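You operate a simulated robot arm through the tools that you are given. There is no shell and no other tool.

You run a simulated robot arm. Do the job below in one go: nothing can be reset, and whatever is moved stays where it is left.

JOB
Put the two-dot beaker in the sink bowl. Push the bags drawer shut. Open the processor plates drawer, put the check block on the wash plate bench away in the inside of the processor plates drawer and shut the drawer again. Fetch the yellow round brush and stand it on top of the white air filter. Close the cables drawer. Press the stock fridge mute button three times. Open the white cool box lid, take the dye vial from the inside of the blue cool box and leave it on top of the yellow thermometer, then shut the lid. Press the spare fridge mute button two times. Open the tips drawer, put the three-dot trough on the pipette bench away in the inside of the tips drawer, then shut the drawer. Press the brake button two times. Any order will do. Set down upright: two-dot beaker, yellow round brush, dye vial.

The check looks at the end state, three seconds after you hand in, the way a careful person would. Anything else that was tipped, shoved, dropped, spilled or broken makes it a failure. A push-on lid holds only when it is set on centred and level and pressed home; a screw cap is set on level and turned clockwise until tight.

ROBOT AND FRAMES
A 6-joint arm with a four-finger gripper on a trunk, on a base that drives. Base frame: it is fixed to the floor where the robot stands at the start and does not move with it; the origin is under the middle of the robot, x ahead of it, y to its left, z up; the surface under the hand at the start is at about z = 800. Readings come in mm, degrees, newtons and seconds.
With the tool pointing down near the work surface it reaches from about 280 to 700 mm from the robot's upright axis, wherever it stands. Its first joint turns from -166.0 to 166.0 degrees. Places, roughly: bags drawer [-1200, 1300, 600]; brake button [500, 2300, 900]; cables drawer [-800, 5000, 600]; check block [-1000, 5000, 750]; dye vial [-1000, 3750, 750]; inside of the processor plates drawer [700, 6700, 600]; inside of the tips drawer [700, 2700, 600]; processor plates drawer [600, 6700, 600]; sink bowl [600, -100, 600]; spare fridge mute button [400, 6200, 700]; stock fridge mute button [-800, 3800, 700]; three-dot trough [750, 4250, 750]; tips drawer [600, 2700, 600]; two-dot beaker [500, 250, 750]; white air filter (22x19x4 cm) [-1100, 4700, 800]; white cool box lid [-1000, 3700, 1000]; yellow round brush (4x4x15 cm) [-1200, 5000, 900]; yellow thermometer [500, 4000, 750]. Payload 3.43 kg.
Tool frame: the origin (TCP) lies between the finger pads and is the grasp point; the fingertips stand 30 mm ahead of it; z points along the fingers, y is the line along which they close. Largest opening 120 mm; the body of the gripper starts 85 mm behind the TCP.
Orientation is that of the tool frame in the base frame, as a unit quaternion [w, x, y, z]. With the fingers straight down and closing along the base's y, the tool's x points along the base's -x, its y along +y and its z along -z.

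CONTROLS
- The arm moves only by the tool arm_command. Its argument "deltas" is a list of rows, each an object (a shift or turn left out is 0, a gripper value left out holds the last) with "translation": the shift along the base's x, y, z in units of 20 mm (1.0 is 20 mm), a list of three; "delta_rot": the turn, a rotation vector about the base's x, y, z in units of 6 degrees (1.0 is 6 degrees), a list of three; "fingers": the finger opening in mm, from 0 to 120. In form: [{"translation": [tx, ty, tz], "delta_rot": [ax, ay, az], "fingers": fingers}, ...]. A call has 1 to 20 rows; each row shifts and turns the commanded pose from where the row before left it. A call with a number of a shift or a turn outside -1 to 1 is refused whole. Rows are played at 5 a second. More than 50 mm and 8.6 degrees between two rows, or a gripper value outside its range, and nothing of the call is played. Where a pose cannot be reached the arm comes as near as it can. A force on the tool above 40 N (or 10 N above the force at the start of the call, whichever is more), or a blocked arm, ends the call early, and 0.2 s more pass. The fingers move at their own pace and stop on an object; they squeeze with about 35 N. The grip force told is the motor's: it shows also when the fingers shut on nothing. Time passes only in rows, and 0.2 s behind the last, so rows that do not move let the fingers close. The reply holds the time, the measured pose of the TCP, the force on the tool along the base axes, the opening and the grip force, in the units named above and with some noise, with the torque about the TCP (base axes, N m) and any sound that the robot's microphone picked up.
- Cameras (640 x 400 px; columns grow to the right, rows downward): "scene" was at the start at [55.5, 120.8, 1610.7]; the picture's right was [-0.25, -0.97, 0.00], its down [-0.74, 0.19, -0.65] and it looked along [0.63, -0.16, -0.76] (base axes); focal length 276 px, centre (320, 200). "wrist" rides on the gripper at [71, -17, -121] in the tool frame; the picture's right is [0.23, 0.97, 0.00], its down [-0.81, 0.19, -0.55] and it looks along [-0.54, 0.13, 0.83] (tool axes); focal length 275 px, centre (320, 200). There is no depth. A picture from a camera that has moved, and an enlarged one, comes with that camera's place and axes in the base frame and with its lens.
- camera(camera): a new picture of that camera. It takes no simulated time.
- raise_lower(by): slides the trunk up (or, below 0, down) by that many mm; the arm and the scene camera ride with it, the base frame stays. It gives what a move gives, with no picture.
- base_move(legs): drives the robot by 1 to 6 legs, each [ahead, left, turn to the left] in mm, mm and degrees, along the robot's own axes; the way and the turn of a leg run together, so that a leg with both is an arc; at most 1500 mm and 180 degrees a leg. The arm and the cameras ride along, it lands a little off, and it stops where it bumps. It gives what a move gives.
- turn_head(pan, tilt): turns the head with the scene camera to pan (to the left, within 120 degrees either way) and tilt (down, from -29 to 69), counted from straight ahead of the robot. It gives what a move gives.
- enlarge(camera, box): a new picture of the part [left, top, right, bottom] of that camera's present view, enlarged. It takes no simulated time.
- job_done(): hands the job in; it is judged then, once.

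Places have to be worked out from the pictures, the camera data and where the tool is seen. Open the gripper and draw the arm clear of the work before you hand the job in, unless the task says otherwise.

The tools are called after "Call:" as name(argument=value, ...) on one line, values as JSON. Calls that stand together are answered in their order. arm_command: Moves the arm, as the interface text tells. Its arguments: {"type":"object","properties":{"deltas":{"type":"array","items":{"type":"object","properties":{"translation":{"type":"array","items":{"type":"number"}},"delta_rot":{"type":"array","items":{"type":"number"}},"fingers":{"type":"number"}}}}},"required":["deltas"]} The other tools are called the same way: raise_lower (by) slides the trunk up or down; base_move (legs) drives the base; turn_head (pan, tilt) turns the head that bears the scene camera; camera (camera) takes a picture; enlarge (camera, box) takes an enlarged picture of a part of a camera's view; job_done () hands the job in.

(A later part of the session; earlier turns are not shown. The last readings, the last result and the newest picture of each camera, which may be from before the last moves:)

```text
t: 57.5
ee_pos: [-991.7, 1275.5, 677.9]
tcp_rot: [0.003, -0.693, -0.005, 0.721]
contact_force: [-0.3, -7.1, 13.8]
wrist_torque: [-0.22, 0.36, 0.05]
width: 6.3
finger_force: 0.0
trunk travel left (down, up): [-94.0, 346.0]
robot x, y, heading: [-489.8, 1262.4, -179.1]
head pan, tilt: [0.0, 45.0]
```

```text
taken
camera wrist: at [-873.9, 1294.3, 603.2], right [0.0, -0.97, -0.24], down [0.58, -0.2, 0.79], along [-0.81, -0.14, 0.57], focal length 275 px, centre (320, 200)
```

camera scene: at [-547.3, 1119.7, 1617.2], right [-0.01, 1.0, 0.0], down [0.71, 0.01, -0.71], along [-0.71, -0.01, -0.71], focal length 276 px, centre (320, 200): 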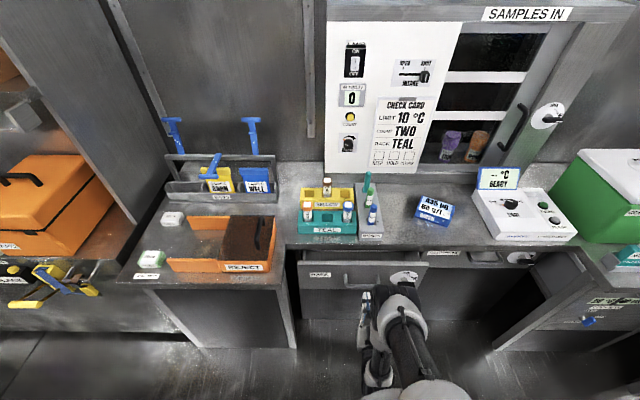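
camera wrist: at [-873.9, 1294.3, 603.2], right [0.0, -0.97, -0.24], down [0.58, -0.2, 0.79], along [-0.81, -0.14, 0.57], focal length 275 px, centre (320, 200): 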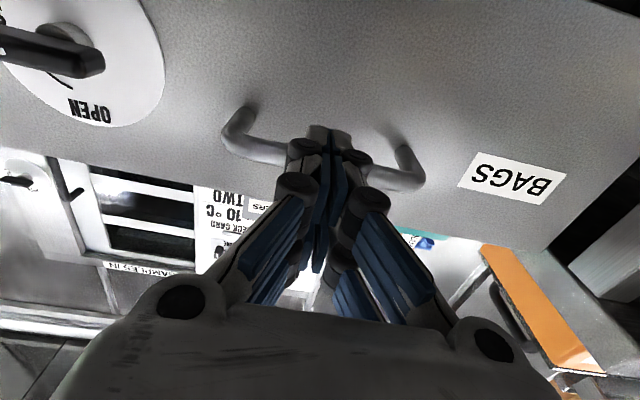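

The fingers did not open, so they are hooked on the bar. I ease the load (slightly up and forward) while commanding open.

Call:
arm_command(deltas=[{"translation": [0, 0, 0.2], "fingers": 40}, {"translation": [0, 0, 0.1]}, {"translation": [-0.3, 0, 0]}, {"translation": [-0.3, 0, 0]}, {}, {}])

Call:
enlarge(camera="wrist", box=[220, 80, 440, 230])

```text
t: 58.9
ee_pos: [-1004.1, 1276.0, 678.7]
tcp_rot: [0.003, -0.699, -0.004, 0.715]
contact_force: [1.7, 3.1, -32.2]
wrist_torque: [-0.05, -0.84, 0.7]
width: 6.1
finger_force: 0.0
trunk travel left (down, up): [-94.0, 346.0]
robot x, y, heading: [-486.5, 1258.8, -179.3]
head pan, tilt: [0.0, 45.0]
```

```text
2.67 times, centred on (330, 155) of wrist
camera zoom: at [-885.0, 1295.6, 605.8], right [0.0, -0.97, -0.24], down [0.57, -0.2, 0.8], along [-0.82, -0.13, 0.55], focal length 734 px, centre (293, 320)
```

zoom: 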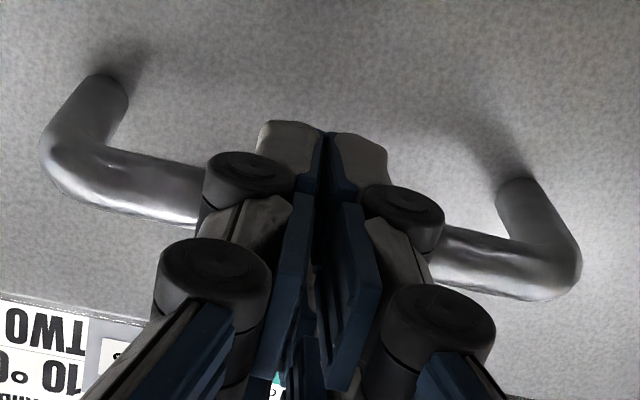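

The bar is lodged in the fork of the fingers, with a 32 N vertical load holding it. I relieve that load in small steps while opening.

Call:
arm_command(deltas=[{"translation": [0, 0, -0.1], "fingers": 60}, {"translation": [0, 0, -0.1]}, {}])

Call:
arm_command(deltas=[{"translation": [0, 0, -0.05], "fingers": 60}, {}, {}])

```text
t: 59.7
ee_pos: [-1004.7, 1292.3, 678.5]
tcp_rot: [0.019, -0.695, 0.007, 0.719]
contact_force: [0.3, 41.5, -4.7]
wrist_torque: [0.06, -0.19, 0.88]
width: 37.6
finger_force: 0.1
trunk travel left (down, up): [-94.0, 346.0]
robot x, y, heading: [-485.6, 1261.1, -179.4]
head pan, tilt: [0.0, 45.0]
stopped in row 3: the force on the tool passed its limit at 53 N (the readings are from after the stop); the commanded pose is now the measured one
```

```text
t: 60.5
ee_pos: [-1005.1, 1288.9, 679.0]
tcp_rot: [0.015, -0.695, 0.005, 0.719]
contact_force: [-1.5, 39.9, -0.1]
wrist_torque: [-1.07, -0.02, 0.13]
width: 37.8
finger_force: 0.0
trunk travel left (down, up): [-94.0, 346.0]
robot x, y, heading: [-488.8, 1260.7, -179.4]
head pan, tilt: [0.0, 45.0]
```

The fingers opened to 38 mm but one is pressing sideways (40 N along +y). Let me look before moving.

Call:
enlarge(camera="wrist", box=[180, 60, 480, 250])

Call:
camera(camera="wrist")

Call:
enlarge(camera="scene", box=[260, 230, 460, 390])

```text
2.11 times, centred on (330, 155) of wrist
camera zoom: at [-886.3, 1304.4, 604.1], right [-0.03, -0.97, -0.24], down [0.57, -0.22, 0.79], along [-0.82, -0.11, 0.56], focal length 580 px, centre (299, 295)
```

zoom: 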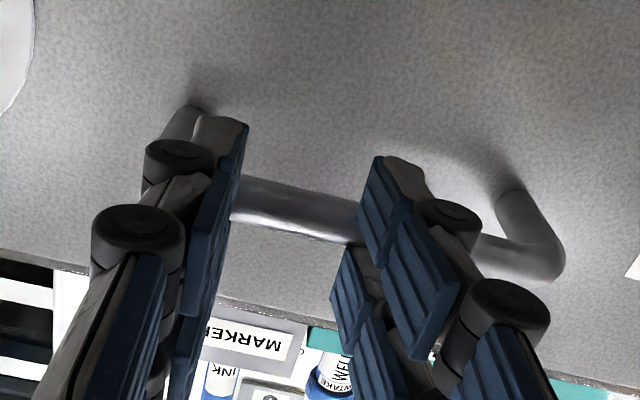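

```text
taken
camera wrist: at [-886.3, 1304.4, 604.1], right [-0.03, -0.97, -0.24], down [0.57, -0.22, 0.79], along [-0.82, -0.11, 0.56], focal length 275 px, centre (320, 200)
```

wrist: 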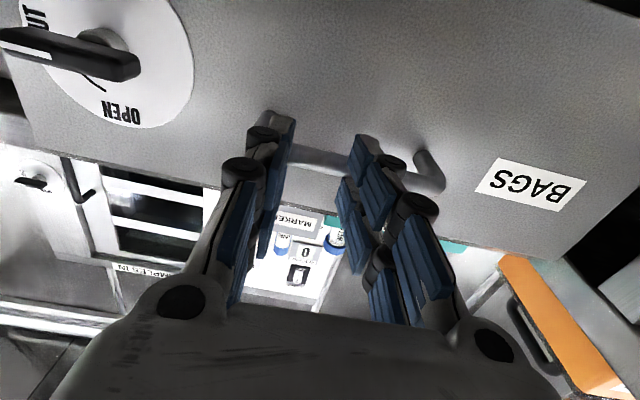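

```text
2.50 times, centred on (360, 310) of scene
camera zoom: at [-547.6, 1123.7, 1586.7], right [-0.01, 1.0, 0.0], down [0.71, 0.01, -0.71], along [-0.71, -0.01, -0.71], focal length 689 px, centre (220, -75)
```

zoom: 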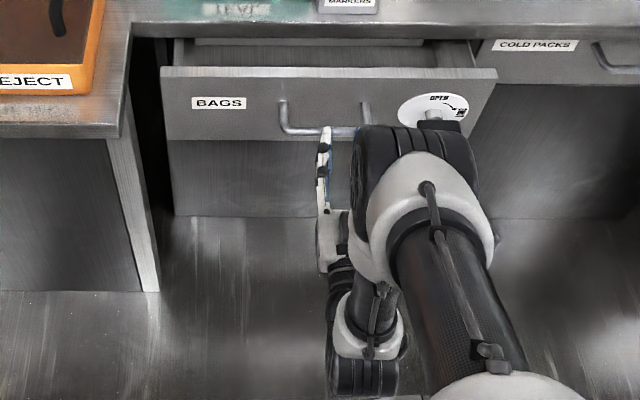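

A finger rests against the handle's post while the bar lies within the fork. I partly close to unload, then slide straight back out along +x.

Call:
arm_command(deltas=[{"fingers": 24}, {}, {"translation": [0, -0.3, 0]}, {}])

Call:
arm_command(deltas=[{"translation": [0.5, 0, 0]}, {"translation": [0.5, 0, 0]}, {}])

Call:
enlarge(camera="wrist", box=[180, 60, 480, 250])

```text
t: 61.5
ee_pos: [-1004.3, 1283.1, 679.3]
tcp_rot: [0.015, -0.695, 0.003, 0.719]
contact_force: [-0.8, 36.2, 0.6]
wrist_torque: [-2.02, 0.06, -1.4]
width: 25.0
finger_force: 20.6
trunk travel left (down, up): [-94.0, 346.0]
robot x, y, heading: [-487.8, 1264.5, -179.3]
head pan, tilt: [0.0, 45.0]
```

```text
t: 62.3
ee_pos: [-983.4, 1282.3, 679.1]
tcp_rot: [0.015, -0.696, 0.004, 0.718]
contact_force: [-0.2, 34.7, -1.8]
wrist_torque: [-1.49, -0.12, -0.77]
width: 24.9
finger_force: 3.8
trunk travel left (down, up): [-94.0, 346.0]
robot x, y, heading: [-485.5, 1258.6, -179.5]
head pan, tilt: [0.0, 45.0]
```

```text
2.11 times, centred on (330, 155) of wrist
camera zoom: at [-865.5, 1297.9, 604.2], right [-0.03, -0.97, -0.25], down [0.57, -0.22, 0.79], along [-0.82, -0.12, 0.56], focal length 580 px, centre (299, 295)
```

zoom: 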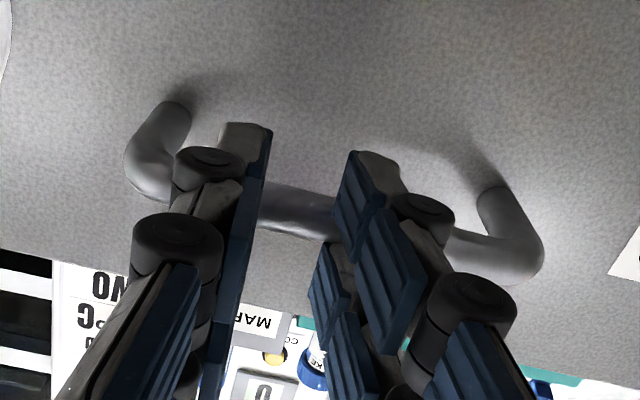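

The drawer rides along freely, with a sideways 35 N still on the tool. I relieve it by shifting +y a little and re-check the forces.

Call:
arm_command(deltas=[{"translation": [0, 0.3, 0], "fingers": 24}, {}, {}])

Call:
arm_command(deltas=[{"translation": [0, 0.2, 0], "fingers": 24}, {}, {}])

```text
t: 63.1
ee_pos: [-984.3, 1282.0, 677.7]
tcp_rot: [0.01, -0.696, 0.0, 0.718]
contact_force: [1.6, 4.4, -5.2]
wrist_torque: [-1.5, -0.16, -1.4]
width: 25.0
finger_force: 0.1
trunk travel left (down, up): [-94.0, 346.0]
robot x, y, heading: [-486.6, 1258.9, -179.4]
head pan, tilt: [0.0, 45.0]
```

```text
t: 63.9
ee_pos: [-983.3, 1284.0, 677.8]
tcp_rot: [0.008, -0.696, -0.003, 0.718]
contact_force: [-0.2, -25.2, -8.5]
wrist_torque: [-1.34, -0.27, 0.39]
width: 22.7
finger_force: 0.0
trunk travel left (down, up): [-94.0, 346.0]
robot x, y, heading: [-486.0, 1256.7, -179.3]
head pan, tilt: [0.0, 45.0]
```

Friction changes sign with each little shift, so something is interlocked. I take a high-zoom scene view of the fingers at the handle to understand the geometry.

Call:
enlarge(camera="scene", box=[325, 250, 405, 320])

Call:
enlarge(camera="wrist", box=[240, 90, 440, 215])

```text
5.71 times, centred on (365, 285) of scene
camera zoom: at [-548.1, 1117.6, 1586.1], right [-0.01, 1.0, 0.0], down [0.71, 0.01, -0.71], along [-0.71, -0.01, -0.71], focal length 1574 px, centre (63, -286)
```

zoom: 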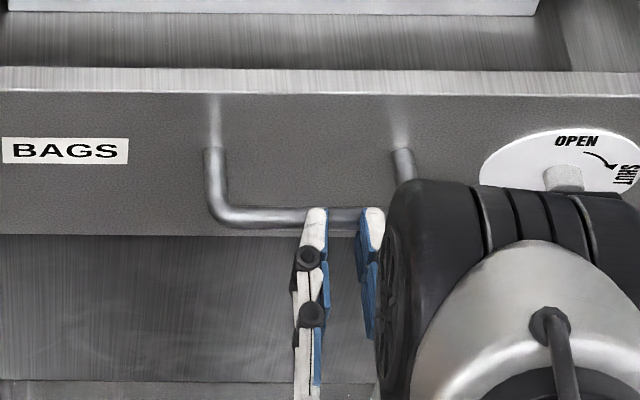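

```text
3.20 times, centred on (340, 152) of wrist
camera zoom: at [-865.5, 1301.6, 604.3], right [-0.01, -0.97, -0.24], down [0.58, -0.21, 0.79], along [-0.82, -0.13, 0.56], focal length 881 px, centre (256, 352)
```

zoom: 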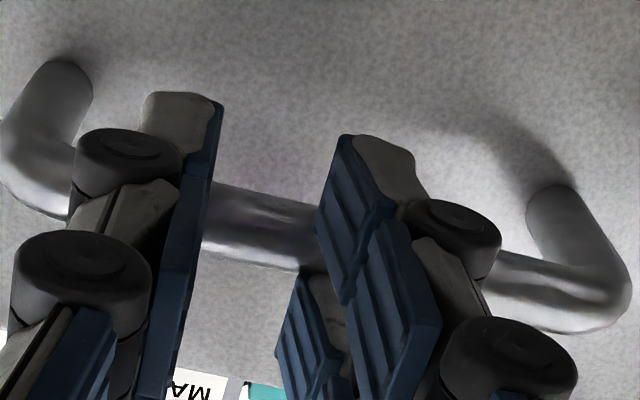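

From above and below, the bar passes through the slot between the upper and lower finger layers, so the hand just needs to be aligned before sliding out. I correct the small orientation error and centre it.

Call:
arm_command(deltas=[{"delta_rot": [-0.08, -0.16, 0.17]}, {"delta_rot": [-0.08, -0.16, 0.17]}, {"translation": [0, -0.2, 0]}, {}])

```text
t: 64.9
ee_pos: [-984.4, 1284.5, 679.7]
tcp_rot: [-0.005, -0.707, -0.005, 0.708]
contact_force: [1.5, -5.1, -3.2]
wrist_torque: [0.15, -0.1, 0.04]
width: 20.9
finger_force: 0.1
trunk travel left (down, up): [-94.0, 346.0]
robot x, y, heading: [-491.8, 1260.5, -179.6]
head pan, tilt: [0.0, 45.0]
```

Forces are now nearly null. I test opening the fingers a little and sliding back.

Call:
arm_command(deltas=[{"fingers": 26}, {}, {"translation": [0.5, 0, 0]}, {"translation": [0.5, 0, 0]}, {"translation": [0.5, 0, 0]}, {}])

Call:
enlarge(camera="wrist", box=[180, 60, 480, 250])

```text
t: 66.3
ee_pos: [-955.1, 1283.7, 679.3]
tcp_rot: [0.008, 0.707, 0.007, -0.707]
contact_force: [0.8, 2.7, 2.1]
wrist_torque: [0.03, 0.08, -0.93]
width: 25.9
finger_force: 0.0
trunk travel left (down, up): [-94.0, 346.0]
robot x, y, heading: [-487.8, 1259.3, -179.3]
head pan, tilt: [0.0, 45.0]
```

```text
2.11 times, centred on (330, 155) of wrist
camera zoom: at [-834.1, 1303.3, 608.9], right [0.02, -0.97, -0.23], down [0.56, -0.18, 0.81], along [-0.83, -0.14, 0.54], focal length 580 px, centre (299, 295)
```

zoom: 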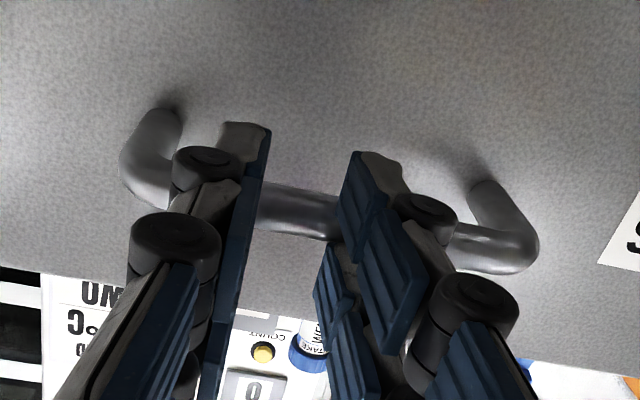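

The drawer still follows along. With the squeeze gone I test whether the hand frees vertically, gently downward first.

Call:
arm_command(deltas=[{"translation": [0, 0, -0.2]}, {"translation": [0, 0, -0.2]}, {"translation": [0, 0, -0.2]}, {}])

```text
t: 67.0
ee_pos: [-960.5, 1282.4, 678.7]
tcp_rot: [-0.008, -0.698, -0.008, 0.716]
contact_force: [-1.5, -1.0, 8.7]
wrist_torque: [0.07, 0.34, -0.16]
width: 24.9
finger_force: 0.1
out of reach, approached as far as the arm can: row 3
trunk travel left (down, up): [-94.0, 346.0]
robot x, y, heading: [-489.3, 1263.4, -179.5]
head pan, tilt: [0.0, 45.0]
stopped in row 3: the force on the tool passed its limit at 41 N (the readings are from after the stop); the commanded pose is now the measured one
```

The bar is captured in the finger fork, so I'll pivot the hand about the bar until the fingers point down; then lifting straight up will slide it off, since the drawer cannot move vertically.

Call:
arm_command(deltas=[{"translation": [-0.3, 0, 0.05], "delta_rot": [0, -0.4, 0]}, {"translation": [-0.3, 0, 0.1], "delta_rot": [0, -1, 0]}, {"translation": [-0.3, 0, 0.1], "delta_rot": [0, -1, 0]}, {"translation": [0, 0, 0.1], "delta_rot": [0, -1, 0]}, {"translation": [0, 0, 0.1], "delta_rot": [0, -1, 0]}, {}])

Call:
enlarge(camera="wrist", box=[180, 60, 480, 250])

```text
t: 68.3
ee_pos: [-982.5, 1284.7, 692.4]
tcp_rot: [0.009, 0.838, 0.005, -0.546]
contact_force: [-1.0, -0.6, 14.5]
wrist_torque: [0.28, 0.42, 0.28]
width: 25.3
finger_force: 0.2
trunk travel left (down, up): [-94.0, 346.0]
robot x, y, heading: [-492.2, 1262.4, -179.5]
head pan, tilt: [0.0, 45.0]
stopped in row 6: the force on the tool passed its limit at 42 N (the readings are from after the stop); the commanded pose is now the measured one
```

```text
2.11 times, centred on (330, 155) of wrist
camera zoom: at [-843.3, 1304.6, 677.1], right [0.11, -0.97, -0.2], down [0.18, -0.18, 0.97], along [-0.98, -0.15, 0.16], focal length 580 px, centre (299, 295)
```

zoom: 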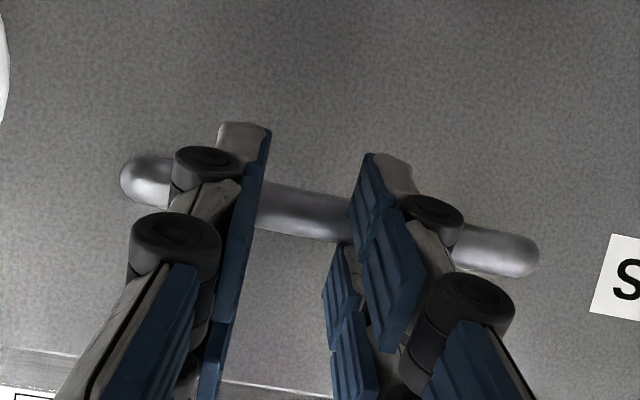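

The pivot works; the fork turns about the bar. I continue in small batches, raising a little more per step.

Call:
arm_command(deltas=[{"translation": [0, 0, 0.12]}, {"translation": [0, 0, 0.1], "delta_rot": [0, -1, 0]}, {"translation": [0, 0, 0.12], "delta_rot": [0, -1, 0]}, {"translation": [0, 0, 0.1], "delta_rot": [0, -1, 0]}, {}])

Call:
arm_command(deltas=[{"translation": [0, 0, 0.1], "delta_rot": [0, -1, 0]}, {"translation": [0, 0, 0.1], "delta_rot": [0, -1, 0]}, {"translation": [0, 0, 0.08], "delta_rot": [0, -1, 0]}, {}])

Call:
enlarge(camera="wrist", box=[180, 60, 480, 250])

```text
t: 69.5
ee_pos: [-981.9, 1284.1, 702.3]
tcp_rot: [0.011, 0.913, 0.005, -0.408]
contact_force: [-1.6, -0.7, 32.2]
wrist_torque: [0.46, 0.72, 0.11]
width: 25.7
finger_force: 0.1
trunk travel left (down, up): [-94.0, 346.0]
robot x, y, heading: [-490.7, 1261.0, -179.6]
head pan, tilt: [0.0, 45.0]
```

```text
t: 70.5
ee_pos: [-981.0, 1283.9, 709.1]
tcp_rot: [0.011, 0.965, 0.004, -0.261]
contact_force: [0.2, -4.7, 39.3]
wrist_torque: [0.46, 0.51, 0.87]
width: 26.2
finger_force: 0.0
trunk travel left (down, up): [-94.0, 346.0]
robot x, y, heading: [-484.8, 1260.8, -179.4]
head pan, tilt: [0.0, 45.0]
```

```text
2.11 times, centred on (330, 155) of wrist
camera zoom: at [-859.2, 1304.5, 777.6], right [0.21, -0.97, -0.1], down [-0.42, -0.18, 0.89], along [-0.88, -0.15, -0.45], focal length 580 px, centre (299, 295)
```

zoom: 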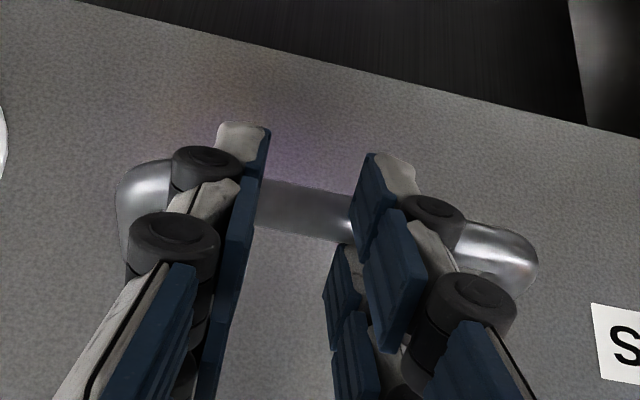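

The upward force on the tool tells me to rise a bit more; I relieve it and finish the rotation to straight down.

Call:
arm_command(deltas=[{"translation": [0, 0, 0.2]}, {"translation": [0, 0, 0.1], "delta_rot": [0, -1, 0]}, {"translation": [0, 0, 0.1], "delta_rot": [0, -1, 0]}, {}])

Call:
arm_command(deltas=[{"translation": [0, 0, 0.1], "delta_rot": [0, -1, 0]}, {"translation": [0, 0, 0.08], "delta_rot": [0, -1, 0]}, {"translation": [0, 0, 0.08], "delta_rot": [0, -1, 0]}, {}])

Call:
enlarge(camera="wrist", box=[180, 60, 480, 250])

```text
t: 71.5
ee_pos: [-980.4, 1284.1, 712.4]
tcp_rot: [0.011, 0.989, 0.002, -0.15]
contact_force: [0.7, -4.5, -8.2]
wrist_torque: [0.0, -0.09, 0.48]
width: 25.7
finger_force: 0.1
trunk travel left (down, up): [-94.0, 346.0]
robot x, y, heading: [-490.4, 1259.5, -179.3]
head pan, tilt: [0.0, 45.0]
```

```text
t: 72.5
ee_pos: [-980.6, 1284.5, 718.9]
tcp_rot: [0.011, 1.0, 0.0, 0.002]
contact_force: [-0.4, -0.6, 0.3]
wrist_torque: [-0.03, 0.02, -0.03]
width: 26.2
finger_force: 0.1
out of reach, approached as far as the arm can: row 2
trunk travel left (down, up): [-94.0, 346.0]
robot x, y, heading: [-491.5, 1260.3, -179.3]
head pan, tilt: [0.0, 45.0]
```

```text
2.11 times, centred on (330, 155) of wrist
camera zoom: at [-910.0, 1305.0, 840.3], right [0.23, -0.97, 0.02], down [-0.81, -0.18, 0.55], along [-0.53, -0.15, -0.83], focal length 580 px, centre (299, 295)
```

zoom: 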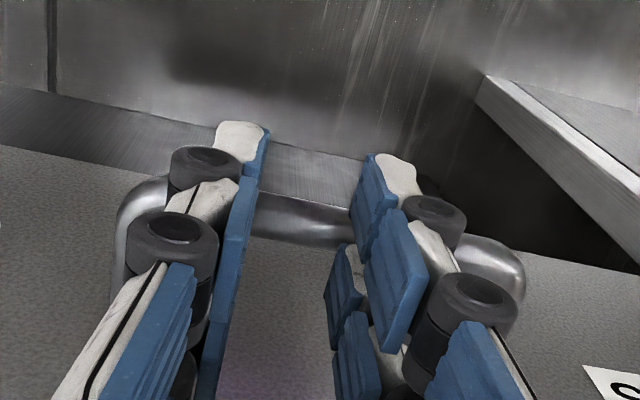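

Now the hand points straight down with zero force. I lift straight up to slide off the bar.

Call:
arm_command(deltas=[{"translation": [0, 0, 0.4]}, {"translation": [0, 0, 0.4]}, {"translation": [0, 0, 0.4]}, {"translation": [0, 0, 0.4]}, {"translation": [0, 0, 0.4]}, {}])

Call:
camera(camera="wrist")

```text
t: 74.0
ee_pos: [-980.5, 1284.0, 758.4]
tcp_rot: [0.011, 1.0, -0.001, 0.003]
contact_force: [0.1, -0.3, 0.3]
wrist_torque: [0.01, -0.04, 0.01]
width: 25.8
finger_force: 0.1
trunk travel left (down, up): [-94.0, 346.0]
robot x, y, heading: [-487.3, 1258.6, -179.6]
head pan, tilt: [0.0, 45.0]
```

```text
taken
camera wrist: at [-909.4, 1304.8, 880.0], right [0.23, -0.97, 0.02], down [-0.81, -0.18, 0.55], along [-0.53, -0.15, -0.83], focal length 275 px, centre (320, 200)
```

wrist: 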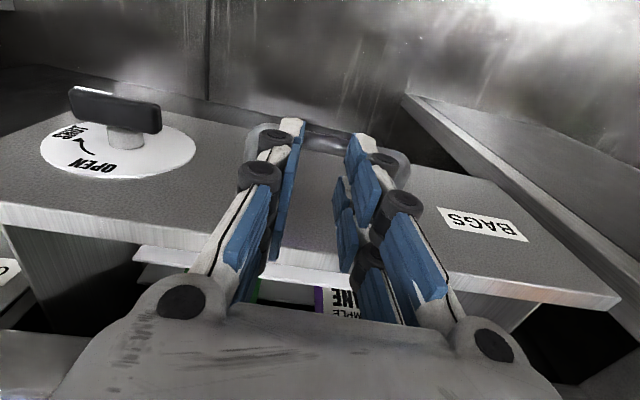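

The hand is free of the handle. I rise clear, back the base off by 130 mm, and will set up a push below the handle with closed fingers.

Call:
arm_command(deltas=[{"translation": [0, 0, 1]}, {"translation": [0, 0, 1]}, {"translation": [0, 0, 1]}, {"translation": [0, 0, 0.5]}, {}])

Call:
base_move(legs=[[-140, 0, 0]])

Call:
raise_lower(by=-60)

Call:
arm_command(deltas=[{"translation": [0, 0, -1], "delta_rot": [0, 1, 0], "fingers": 0}, {"translation": [0, 0, -1], "delta_rot": [0, 1, 0]}, {"translation": [0, 0, -1], "delta_rot": [0, 1, 0]}, {"translation": [0, 0, -0.5], "delta_rot": [0, 1, 0]}, {"translation": [0, 0, 0], "delta_rot": [0, 1, 0]}, {"translation": [0, 0, 0], "delta_rot": [0, 1, 0]}, {"translation": [0, 0, 0], "delta_rot": [0, 1, 0]}, {"translation": [0, 0, 0], "delta_rot": [0, 1, 0]}, {"translation": [0, 0, 0], "delta_rot": [0, 1, 0]}, {"translation": [0, 0, 0], "delta_rot": [0, 1, 0]}, {"translation": [0, 0, 0], "delta_rot": [0, 1, 0]}, {"translation": [0, 0, 0], "delta_rot": [0, 1, 0]}, {"translation": [0, 0, 0], "delta_rot": [0, 1, 0]}, {"translation": [0, 0, 0], "delta_rot": [0, 1, 0]}, {"translation": [0, 0, 0], "delta_rot": [0, 1, 0]}, {}])

Call:
camera(camera="wrist")

```text
t: 75.2
ee_pos: [-982.2, 1283.5, 827.9]
tcp_rot: [0.011, 1.0, 0.0, 0.002]
contact_force: [-0.4, 0.5, 0.5]
wrist_torque: [0.05, 0.02, 0.0]
width: 25.8
finger_force: 0.1
trunk travel left (down, up): [-94.0, 346.0]
robot x, y, heading: [-490.2, 1257.0, -179.3]
head pan, tilt: [0.0, 45.0]
```

```text
t: 76.5
ee_pos: [-844.4, 1285.4, 828.4]
tcp_rot: [0.012, 1.0, -0.001, 0.003]
contact_force: [-0.2, 1.0, 0.8]
wrist_torque: [-0.03, 0.02, 0.04]
width: 25.9
finger_force: 0.0
trunk travel left (down, up): [-94.0, 346.0]
robot x, y, heading: [-352.1, 1261.2, -179.7]
head pan, tilt: [0.0, 45.0]
```

```text
t: 77.5
ee_pos: [-845.2, 1285.0, 768.3]
tcp_rot: [0.012, 1.0, -0.001, 0.003]
contact_force: [0.2, -0.3, 1.1]
wrist_torque: [-0.03, 0.03, 0.02]
width: 26.1
finger_force: 0.1
trunk travel left (down, up): [-34.0, 406.0]
robot x, y, heading: [-353.7, 1262.1, -179.4]
head pan, tilt: [0.0, 45.0]
```

```text
t: 80.9
ee_pos: [-856.0, 1284.3, 703.3]
tcp_rot: [0.009, 0.71, 0.008, -0.704]
contact_force: [0.1, 0.7, -0.1]
wrist_torque: [-0.04, 0.01, 0.0]
width: 0.0
finger_force: 33.4
out of reach, approached as far as the arm can: row 2, 3, 15
trunk travel left (down, up): [-34.0, 406.0]
robot x, y, heading: [-351.6, 1256.4, -179.5]
head pan, tilt: [0.0, 45.0]
```

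```text
taken
camera wrist: at [-734.8, 1304.9, 633.0], right [0.02, -0.97, -0.23], down [0.55, -0.18, 0.82], along [-0.83, -0.15, 0.53], focal length 275 px, centre (320, 200)
```

wrist: 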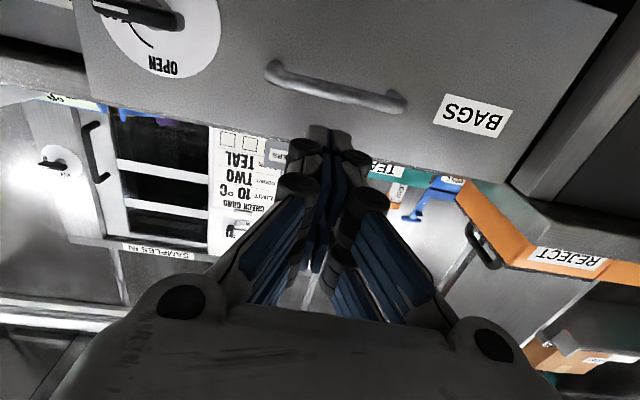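

I move outward and down to about z=635, staying short of the handle.

Call:
arm_command(deltas=[{"translation": [-1, 0, -1]}, {"translation": [-1, 0, -1]}, {"translation": [-0.8, 0, -0.9]}, {"translation": [0, 0, -0.5]}, {}])

Call:
camera(camera="wrist")

```text
t: 82.1
ee_pos: [-911.5, 1283.4, 637.1]
tcp_rot: [0.008, 0.709, 0.006, -0.705]
contact_force: [0.5, 0.6, 0.6]
wrist_torque: [0.04, -0.02, -0.03]
width: 0.1
finger_force: 33.4
trunk travel left (down, up): [-34.0, 406.0]
robot x, y, heading: [-354.8, 1265.8, -179.7]
head pan, tilt: [0.0, 45.0]
```

```text
taken
camera wrist: at [-790.9, 1304.0, 566.0], right [0.02, -0.97, -0.23], down [0.55, -0.18, 0.81], along [-0.83, -0.14, 0.53], focal length 275 px, centre (320, 200)
```

wrist: 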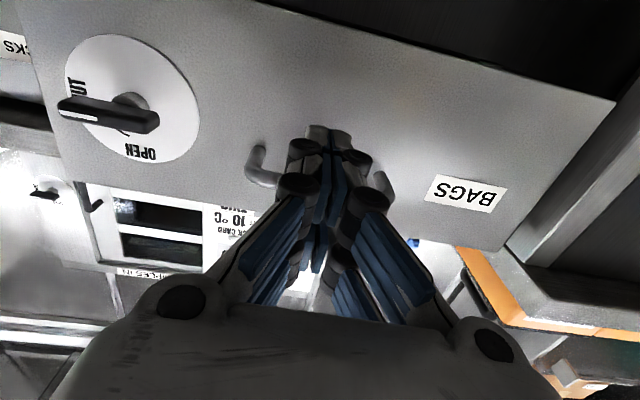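

The fingertips aim at plain panel about 50 mm below the bar. I push along -x.

Call:
arm_command(deltas=[{"translation": [-1, 0, 0]}, {"translation": [-1, 0, 0]}, {"translation": [-1, 0, 0]}, {"translation": [-1, 0, 0]}, {"translation": [-1, 0, 0]}, {"translation": [-1, 0, 0]}, {"translation": [-1, 0, 0]}, {"translation": [-1, 0, 0]}, {}])

Call:
camera(camera="wrist")

Call:
camera(camera="scene")

```text
t: 84.1
ee_pos: [-1072.3, 1283.5, 632.0]
tcp_rot: [0.009, 0.709, 0.007, -0.705]
contact_force: [-0.1, 0.9, 0.0]
wrist_torque: [0.0, -0.02, 0.01]
width: 0.0
finger_force: 33.0
trunk travel left (down, up): [-34.0, 406.0]
robot x, y, heading: [-352.7, 1261.2, -179.8]
head pan, tilt: [0.0, 45.0]
```

```text
taken
camera wrist: at [-951.6, 1304.4, 562.8], right [0.02, -0.97, -0.23], down [0.55, -0.18, 0.81], along [-0.83, -0.14, 0.53], focal length 275 px, centre (320, 200)
```

wrist: 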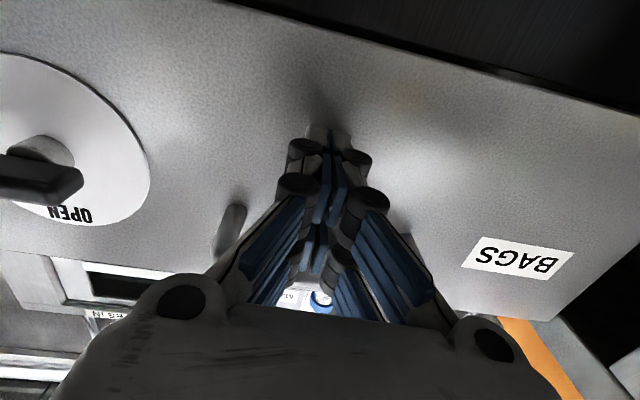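

```text
taken
camera scene: at [-410.4, 1121.1, 1526.4], right [-0.01, 1.0, 0.0], down [0.71, 0.01, -0.71], along [-0.71, -0.01, -0.71], focal length 276 px, centre (320, 200)
```

scene: 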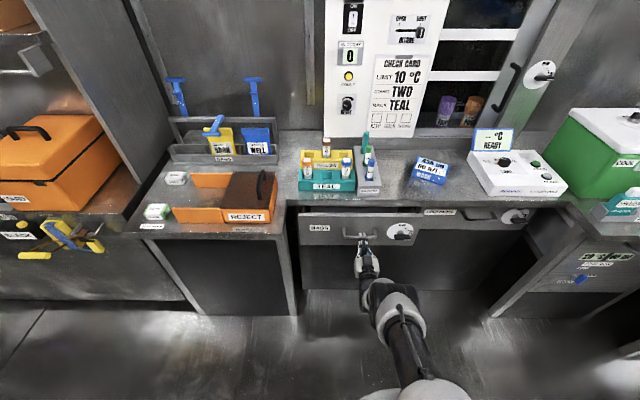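

Nearly at arm's length with the panel being pushed freely. I continue pushing.

Call:
arm_command(deltas=[{"translation": [-1, 0, 0]}, {"translation": [-1, 0, 0]}, {"translation": [-1, 0, 0]}, {"translation": [-0.5, 0, 0]}, {}])

Call:
camera(camera="wrist")

Call:
enlarge(camera="scene", box=[280, 180, 560, 340])

```text
t: 85.3
ee_pos: [-1118.0, 1285.6, 649.1]
tcp_rot: [0.008, 0.718, 0.005, -0.696]
contact_force: [-1.1, 3.5, -39.2]
wrist_torque: [-0.01, 0.64, -0.39]
width: 5.8
finger_force: 33.6
out of reach, approached as far as the arm can: row 1, 2, 3, 4
trunk travel left (down, up): [-34.0, 406.0]
robot x, y, heading: [-352.1, 1259.8, -179.6]
head pan, tilt: [0.0, 45.0]
```

```text
taken
camera wrist: at [-996.9, 1305.3, 581.9], right [0.03, -0.97, -0.23], down [0.53, -0.18, 0.83], along [-0.85, -0.14, 0.51], focal length 275 px, centre (320, 200)
```

wrist: 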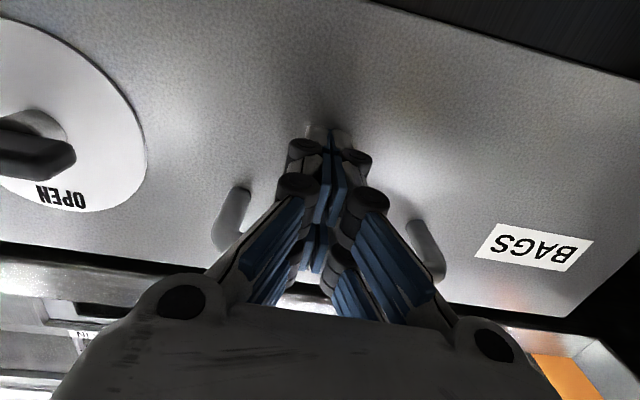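

```text
2.29 times, centred on (420, 260) of scene
camera zoom: at [-415.0, 1121.6, 1525.9], right [-0.01, 1.0, 0.0], down [0.71, 0.01, -0.7], along [-0.7, -0.01, -0.71], focal length 630 px, centre (91, 63)
```

zoom: 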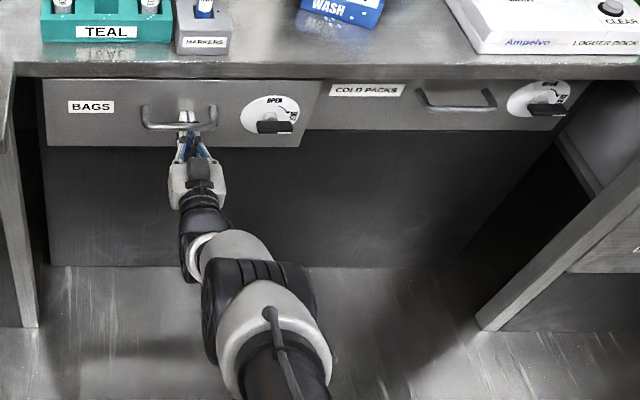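

The arm reached its limit and drifted up against the bar. I pull the command back within reach and lower, then will use the base to push the last part.

Call:
arm_command(deltas=[{"translation": [0.6, 0, -0.2]}, {"translation": [0.6, 0, -0.2]}, {}])

Call:
enlarge(camera="wrist", box=[180, 60, 480, 250])

```text
t: 86.1
ee_pos: [-1099.1, 1285.0, 648.7]
tcp_rot: [0.008, 0.712, 0.006, -0.703]
contact_force: [-0.5, 8.4, -25.4]
wrist_torque: [-0.13, 0.43, 0.13]
width: 0.0
finger_force: 33.6
trunk travel left (down, up): [-34.0, 406.0]
robot x, y, heading: [-350.2, 1259.0, -179.4]
head pan, tilt: [0.0, 45.0]
```

```text
2.11 times, centred on (330, 155) of wrist
camera zoom: at [-977.8, 1304.4, 579.8], right [0.02, -0.97, -0.23], down [0.55, -0.18, 0.82], along [-0.84, -0.14, 0.53], focal length 580 px, centre (299, 295)
```

zoom: 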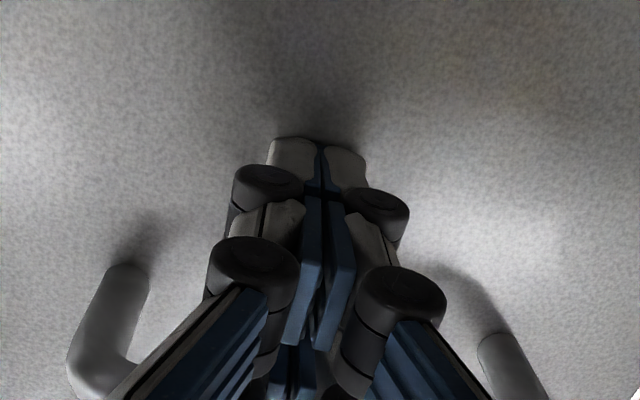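

The tool still touches the bar from underneath (force -25 N in z). I lower further.

Call:
arm_command(deltas=[{"translation": [0.3, 0, -0.4]}, {"translation": [0, 0, -0.4]}, {}])

Call:
enlarge(camera="wrist", box=[180, 60, 480, 250])

```text
t: 86.9
ee_pos: [-1092.1, 1282.6, 641.3]
tcp_rot: [0.009, 0.709, 0.007, -0.705]
contact_force: [-0.6, -0.3, 0.5]
wrist_torque: [-0.04, 0.0, 0.02]
width: 0.0
finger_force: 33.6
out of reach, approached as far as the arm can: row 2
trunk travel left (down, up): [-34.0, 406.0]
robot x, y, heading: [-348.6, 1262.1, -179.4]
head pan, tilt: [0.0, 45.0]
```

```text
2.11 times, centred on (330, 155) of wrist
camera zoom: at [-971.3, 1303.0, 571.3], right [0.02, -0.97, -0.23], down [0.55, -0.18, 0.81], along [-0.83, -0.15, 0.53], focal length 580 px, centre (299, 295)
```

zoom: 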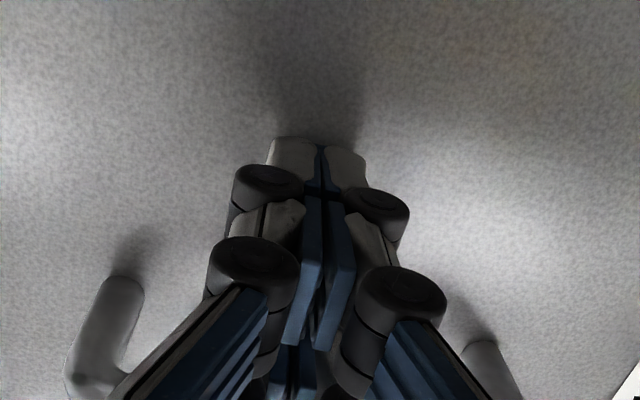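

Free now. I lower the trunk by 20 mm and drive the base forward gently so the fingertips push the panel home.

Call:
raise_lower(by=-20)

Call:
base_move(legs=[[45, 0, 0]])

Call:
camera(camera="scene")

```text
t: 87.5
ee_pos: [-1091.2, 1284.0, 620.6]
tcp_rot: [0.009, 0.709, 0.007, -0.705]
contact_force: [-0.1, 1.5, 0.6]
wrist_torque: [-0.01, -0.02, 0.01]
width: 0.0
finger_force: 33.6
trunk travel left (down, up): [-14.0, 426.0]
robot x, y, heading: [-350.3, 1262.7, -179.7]
head pan, tilt: [0.0, 45.0]
```

```text
t: 88.5
ee_pos: [-1137.3, 1282.9, 620.2]
tcp_rot: [0.008, 0.71, 0.006, -0.704]
contact_force: [0.0, -0.6, 0.4]
wrist_torque: [0.02, 0.01, -0.01]
width: 0.0
finger_force: 33.8
trunk travel left (down, up): [-14.0, 426.0]
robot x, y, heading: [-396.6, 1265.4, -179.5]
head pan, tilt: [0.0, 45.0]
```

```text
taken
camera scene: at [-456.3, 1120.8, 1506.3], right [-0.01, 1.0, 0.0], down [0.71, 0.01, -0.71], along [-0.71, -0.01, -0.71], focal length 276 px, centre (320, 200)
```

scene: 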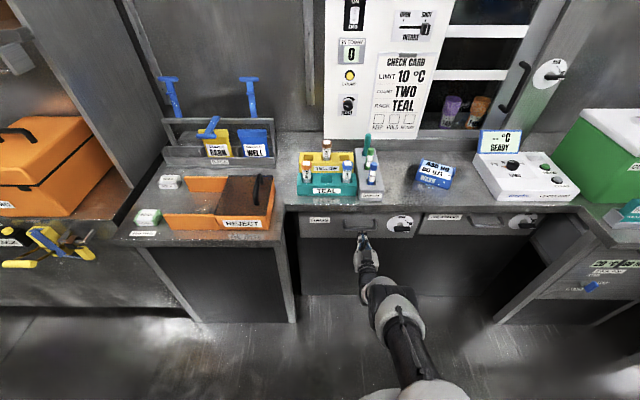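

Call:
enlarge(camera="scene", box=[280, 195, 560, 295])

Call:
base_move(legs=[[25, 0, 0]])

Call:
enlarge(camera="scene", box=[280, 195, 560, 295])

```text
2.29 times, centred on (420, 245) of scene
camera zoom: at [-456.3, 1120.8, 1506.3], right [-0.01, 1.0, 0.0], down [0.71, 0.01, -0.71], along [-0.71, -0.01, -0.71], focal length 630 px, centre (91, 97)
```

zoom: 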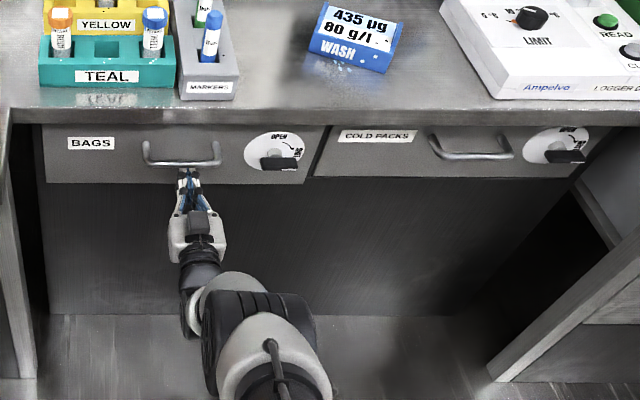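

```text
t: 89.3
ee_pos: [-1154.8, 1283.6, 619.7]
tcp_rot: [0.008, 0.707, 0.005, -0.707]
contact_force: [4.6, -0.1, 2.4]
wrist_torque: [0.02, 0.08, -0.02]
width: 0.1
finger_force: 33.3
trunk travel left (down, up): [-14.0, 426.0]
robot x, y, heading: [-418.0, 1263.6, -179.5]
head pan, tilt: [0.0, 45.0]
stopped in leg 1: the force on the tool passed its limit at 82 N (the readings are from after the stop); the commanded pose is now the measured one
```

```text
2.29 times, centred on (420, 245) of scene
camera zoom: at [-476.2, 1120.6, 1506.4], right [-0.01, 1.0, 0.0], down [0.71, 0.01, -0.71], along [-0.71, -0.01, -0.71], focal length 630 px, centre (91, 97)
```

zoom: 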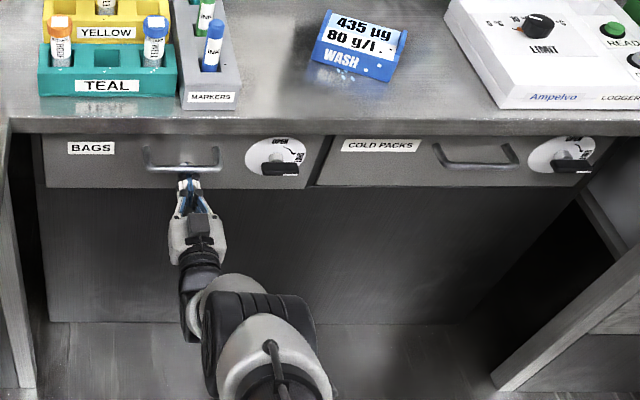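

The push met a hard stop (82 N spike). I zoom on the seam between BAGS and COLD PACKS to see whether it's flush.

Call:
enlarge(camera="scene", box=[370, 195, 480, 250])

Call:
enlarge(camera="wrist", box=[0, 0, 320, 200])

```text
5.82 times, centred on (425, 222) of scene
camera zoom: at [-476.2, 1120.6, 1506.4], right [-0.01, 1.0, 0.0], down [0.71, 0.01, -0.71], along [-0.71, -0.01, -0.71], focal length 1603 px, centre (-291, 69)
```

zoom: 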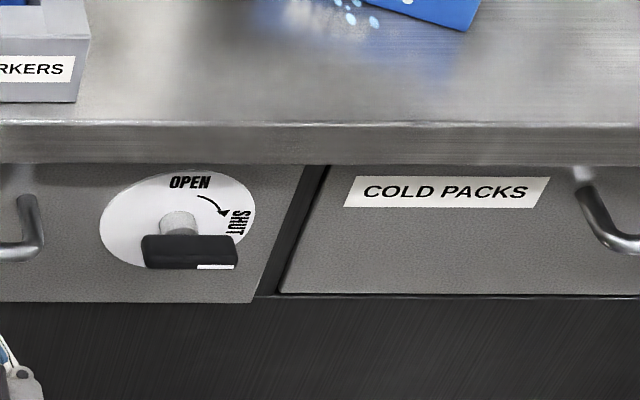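

```text
2.00 times, centred on (160, 100) of wrist
camera zoom: at [-1034.1, 1303.6, 549.1], right [0.02, -0.97, -0.23], down [0.56, -0.18, 0.81], along [-0.83, -0.14, 0.54], focal length 551 px, centre (640, 400)
```

zoom: 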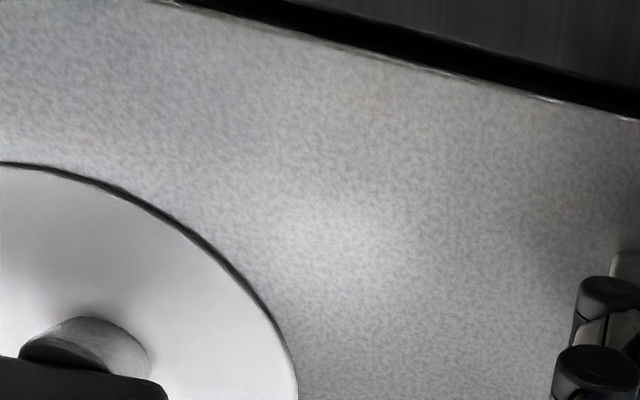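

BAGS still looks about 5 mm proud of its neighbour. I press gently with the arm to see if it gives or is blocked (its catch knob is on SHUT).

Call:
arm_command(deltas=[{"translation": [-0.3, 0, 0]}, {"translation": [-0.3, 0, 0]}, {"translation": [-0.2, 0, 0]}, {}])

Call:
enlarge(camera="scene", box=[370, 195, 480, 250])

```text
t: 89.8
ee_pos: [-1153.8, 1283.4, 620.1]
tcp_rot: [0.009, 0.709, 0.007, -0.705]
contact_force: [16.7, -0.6, 9.0]
wrist_torque: [0.06, 0.52, -0.05]
width: 0.0
finger_force: 33.7
out of reach, approached as far as the arm can: row 2
trunk travel left (down, up): [-14.0, 426.0]
robot x, y, heading: [-419.5, 1262.2, -179.7]
head pan, tilt: [0.0, 45.0]
stopped in row 2: the force on the tool passed its limit at 45 N (the readings are from after the stop); the commanded pose is now the measured one
```

```text
5.82 times, centred on (425, 222) of scene
camera zoom: at [-473.4, 1120.5, 1506.6], right [-0.01, 1.0, 0.0], down [0.71, 0.01, -0.71], along [-0.71, -0.01, -0.71], focal length 1603 px, centre (-291, 69)
```

zoom: 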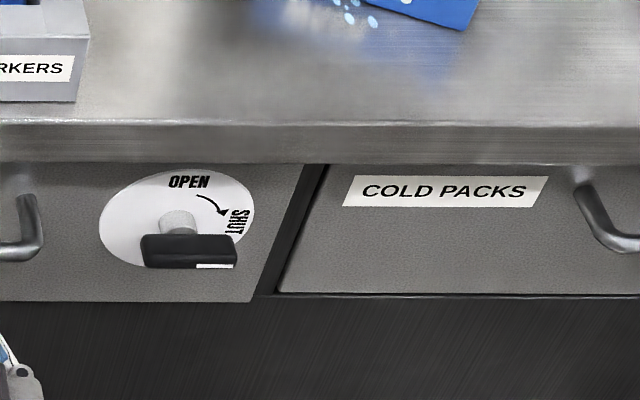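

It is firmly blocked about 8–9 mm short: the catch is thrown to SHUT. I must turn the knob to OPEN, push home, then turn it back. I retract and reposition the base in front of the knob (≈(-1155, 1433, 653)).

Call:
arm_command(deltas=[{"translation": [1, 0, 0]}, {"translation": [1, 0, 0]}, {"translation": [1, 0, 0]}, {"translation": [1, 0, 0]}, {"translation": [1, 0, 0]}, {"translation": [1, 0, 0]}, {"translation": [1, 0, 0]}, {"translation": [0.6, 0, 0]}, {}])

Call:
base_move(legs=[[0, -160, 0], [70, 0, 0]])

Call:
camera(camera="wrist")

Call:
camera(camera="scene")

```text
t: 91.8
ee_pos: [-1003.8, 1282.7, 620.6]
tcp_rot: [0.009, 0.711, 0.007, -0.704]
contact_force: [0.1, -0.8, -0.7]
wrist_torque: [0.03, 0.02, 0.0]
width: 0.0
finger_force: 33.4
trunk travel left (down, up): [-14.0, 426.0]
robot x, y, heading: [-415.1, 1260.4, -180.0]
head pan, tilt: [0.0, 45.0]
```

```text
t: 93.9
ee_pos: [-1075.3, 1443.9, 619.4]
tcp_rot: [0.009, 0.712, 0.006, -0.702]
contact_force: [-0.6, 0.0, 0.5]
wrist_torque: [-0.01, 0.03, 0.02]
width: 0.1
finger_force: 33.3
trunk travel left (down, up): [-14.0, 426.0]
robot x, y, heading: [-489.8, 1418.7, -179.8]
head pan, tilt: [0.0, 45.0]
```

```text
taken
camera wrist: at [-953.4, 1464.8, 550.3], right [0.02, -0.97, -0.23], down [0.55, -0.18, 0.82], along [-0.84, -0.14, 0.53], focal length 275 px, centre (320, 200)
```

wrist: 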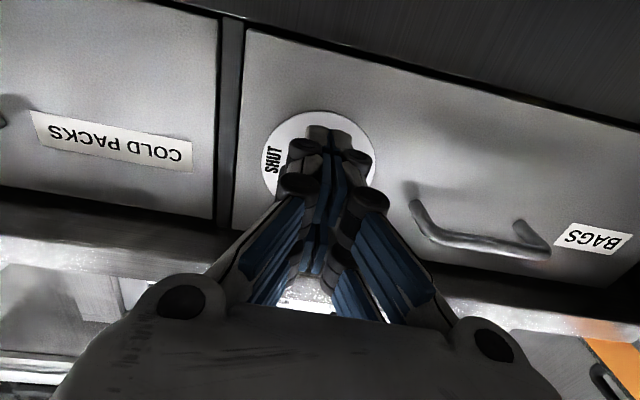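

```text
taken
camera scene: at [-548.1, 1280.9, 1506.3], right [-0.01, 1.0, 0.0], down [0.71, 0.0, -0.71], along [-0.71, 0.0, -0.71], focal length 276 px, centre (320, 200)
```

scene: 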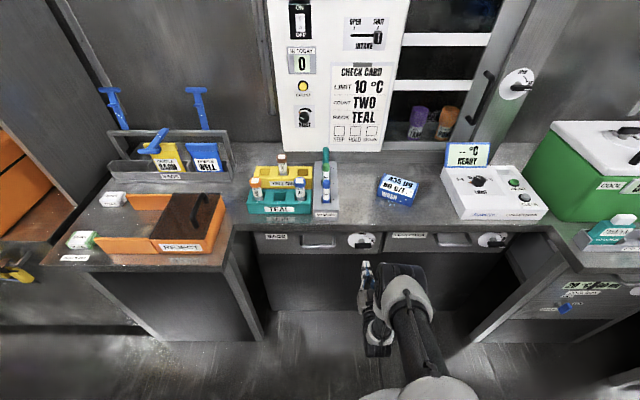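

The disc's centre works out at about y≈1435, z≈654 from the wrist view too. I zoom from the scene camera to refine.

Call:
enlarge(camera="scene", box=[330, 220, 410, 270])

```text
8.00 times, centred on (370, 245) of scene
camera zoom: at [-548.1, 1280.9, 1506.3], right [-0.01, 1.0, 0.0], down [0.71, 0.0, -0.71], along [-0.71, 0.0, -0.71], focal length 2204 px, centre (-80, -160)
```

zoom: 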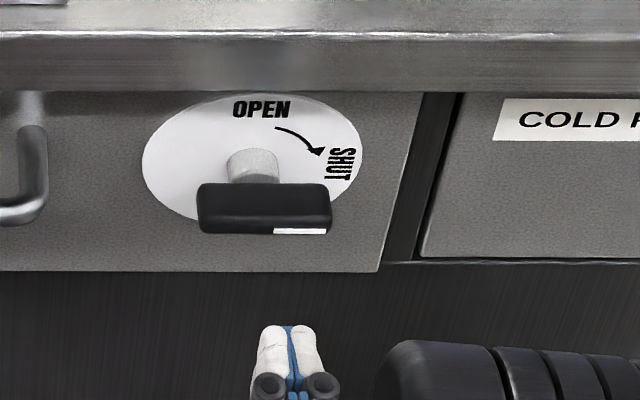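

The knob is centred at about (y 1439, z 654), bar face around x=-1150. I roll the gripper -90° about x so the fingers straddle the bar vertically, and open to 60 mm.

Call:
arm_command(deltas=[{"translation": [0.3, -0.02, 0.12], "delta_rot": [-1, 0, 0]}, {"translation": [0, -0.02, 0.12], "delta_rot": [-1, 0, 0]}, {"translation": [0, -0.02, 0.12], "delta_rot": [-1, 0, 0]}, {"translation": [0, -0.02, 0.12], "delta_rot": [-1, 0, 0]}, {"translation": [0, -0.02, 0.12], "delta_rot": [-1, 0, 0]}, {"translation": [0, -0.02, 0.12], "delta_rot": [-1, 0, 0]}, {"translation": [0, -0.02, 0.12], "delta_rot": [-1, 0, 0]}, {"translation": [0, -0.02, 0.12], "delta_rot": [-1, 0, 0]}, {"translation": [0, -0.02, 0.12], "delta_rot": [-1, 0, 0]}, {"translation": [0, -0.02, 0.12], "delta_rot": [-1, 0, 0]}, {"translation": [0, -0.02, 0.12], "delta_rot": [-1, 0, 0]}, {"translation": [0, -0.02, 0.12], "delta_rot": [-1, 0, 0]}, {"translation": [0, 0, 0.12], "delta_rot": [-1, 0, 0]}, {"translation": [0, 0, 0.12], "delta_rot": [-1, 0, 0]}, {"translation": [0, 0, 0.12], "delta_rot": [-1, 0, 0], "fingers": 60}, {}, {}])

Call:
camera(camera="wrist")

Call:
enlarge(camera="scene", box=[310, 215, 430, 290])

```text
t: 97.5
ee_pos: [-1067.2, 1438.6, 656.2]
tcp_rot: [0.508, 0.497, -0.494, -0.501]
contact_force: [0.0, 0.2, -0.3]
wrist_torque: [-0.03, 0.01, 0.02]
width: 58.1
finger_force: 0.1
trunk travel left (down, up): [-14.0, 426.0]
robot x, y, heading: [-488.2, 1418.7, -179.4]
head pan, tilt: [0.0, 45.0]
```

```text
taken
camera wrist: at [-946.8, 1370.3, 637.3], right [0.02, -0.23, 0.97], down [0.55, 0.82, 0.18], along [-0.84, 0.53, 0.14], focal length 275 px, centre (320, 200)
```

wrist: 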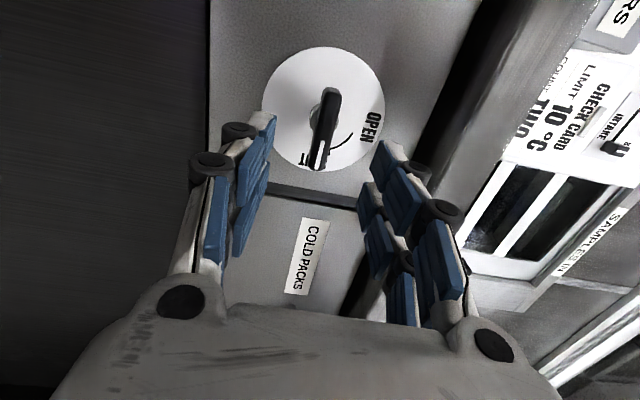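

```text
5.33 times, centred on (370, 252) of scene
camera zoom: at [-547.9, 1280.8, 1506.3], right [-0.01, 1.0, 0.0], down [0.71, 0.0, -0.71], along [-0.71, 0.0, -0.71], focal length 1470 px, centre (53, -80)
```

zoom: 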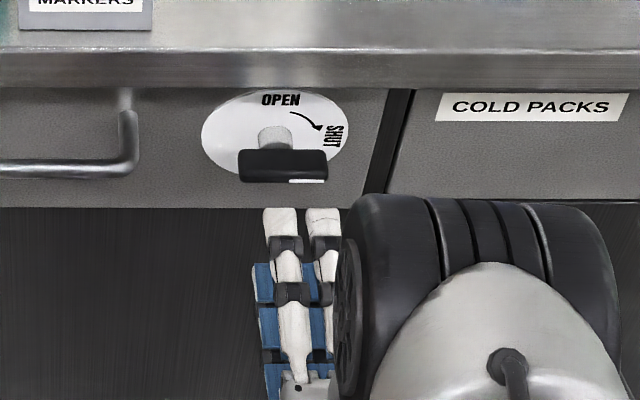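

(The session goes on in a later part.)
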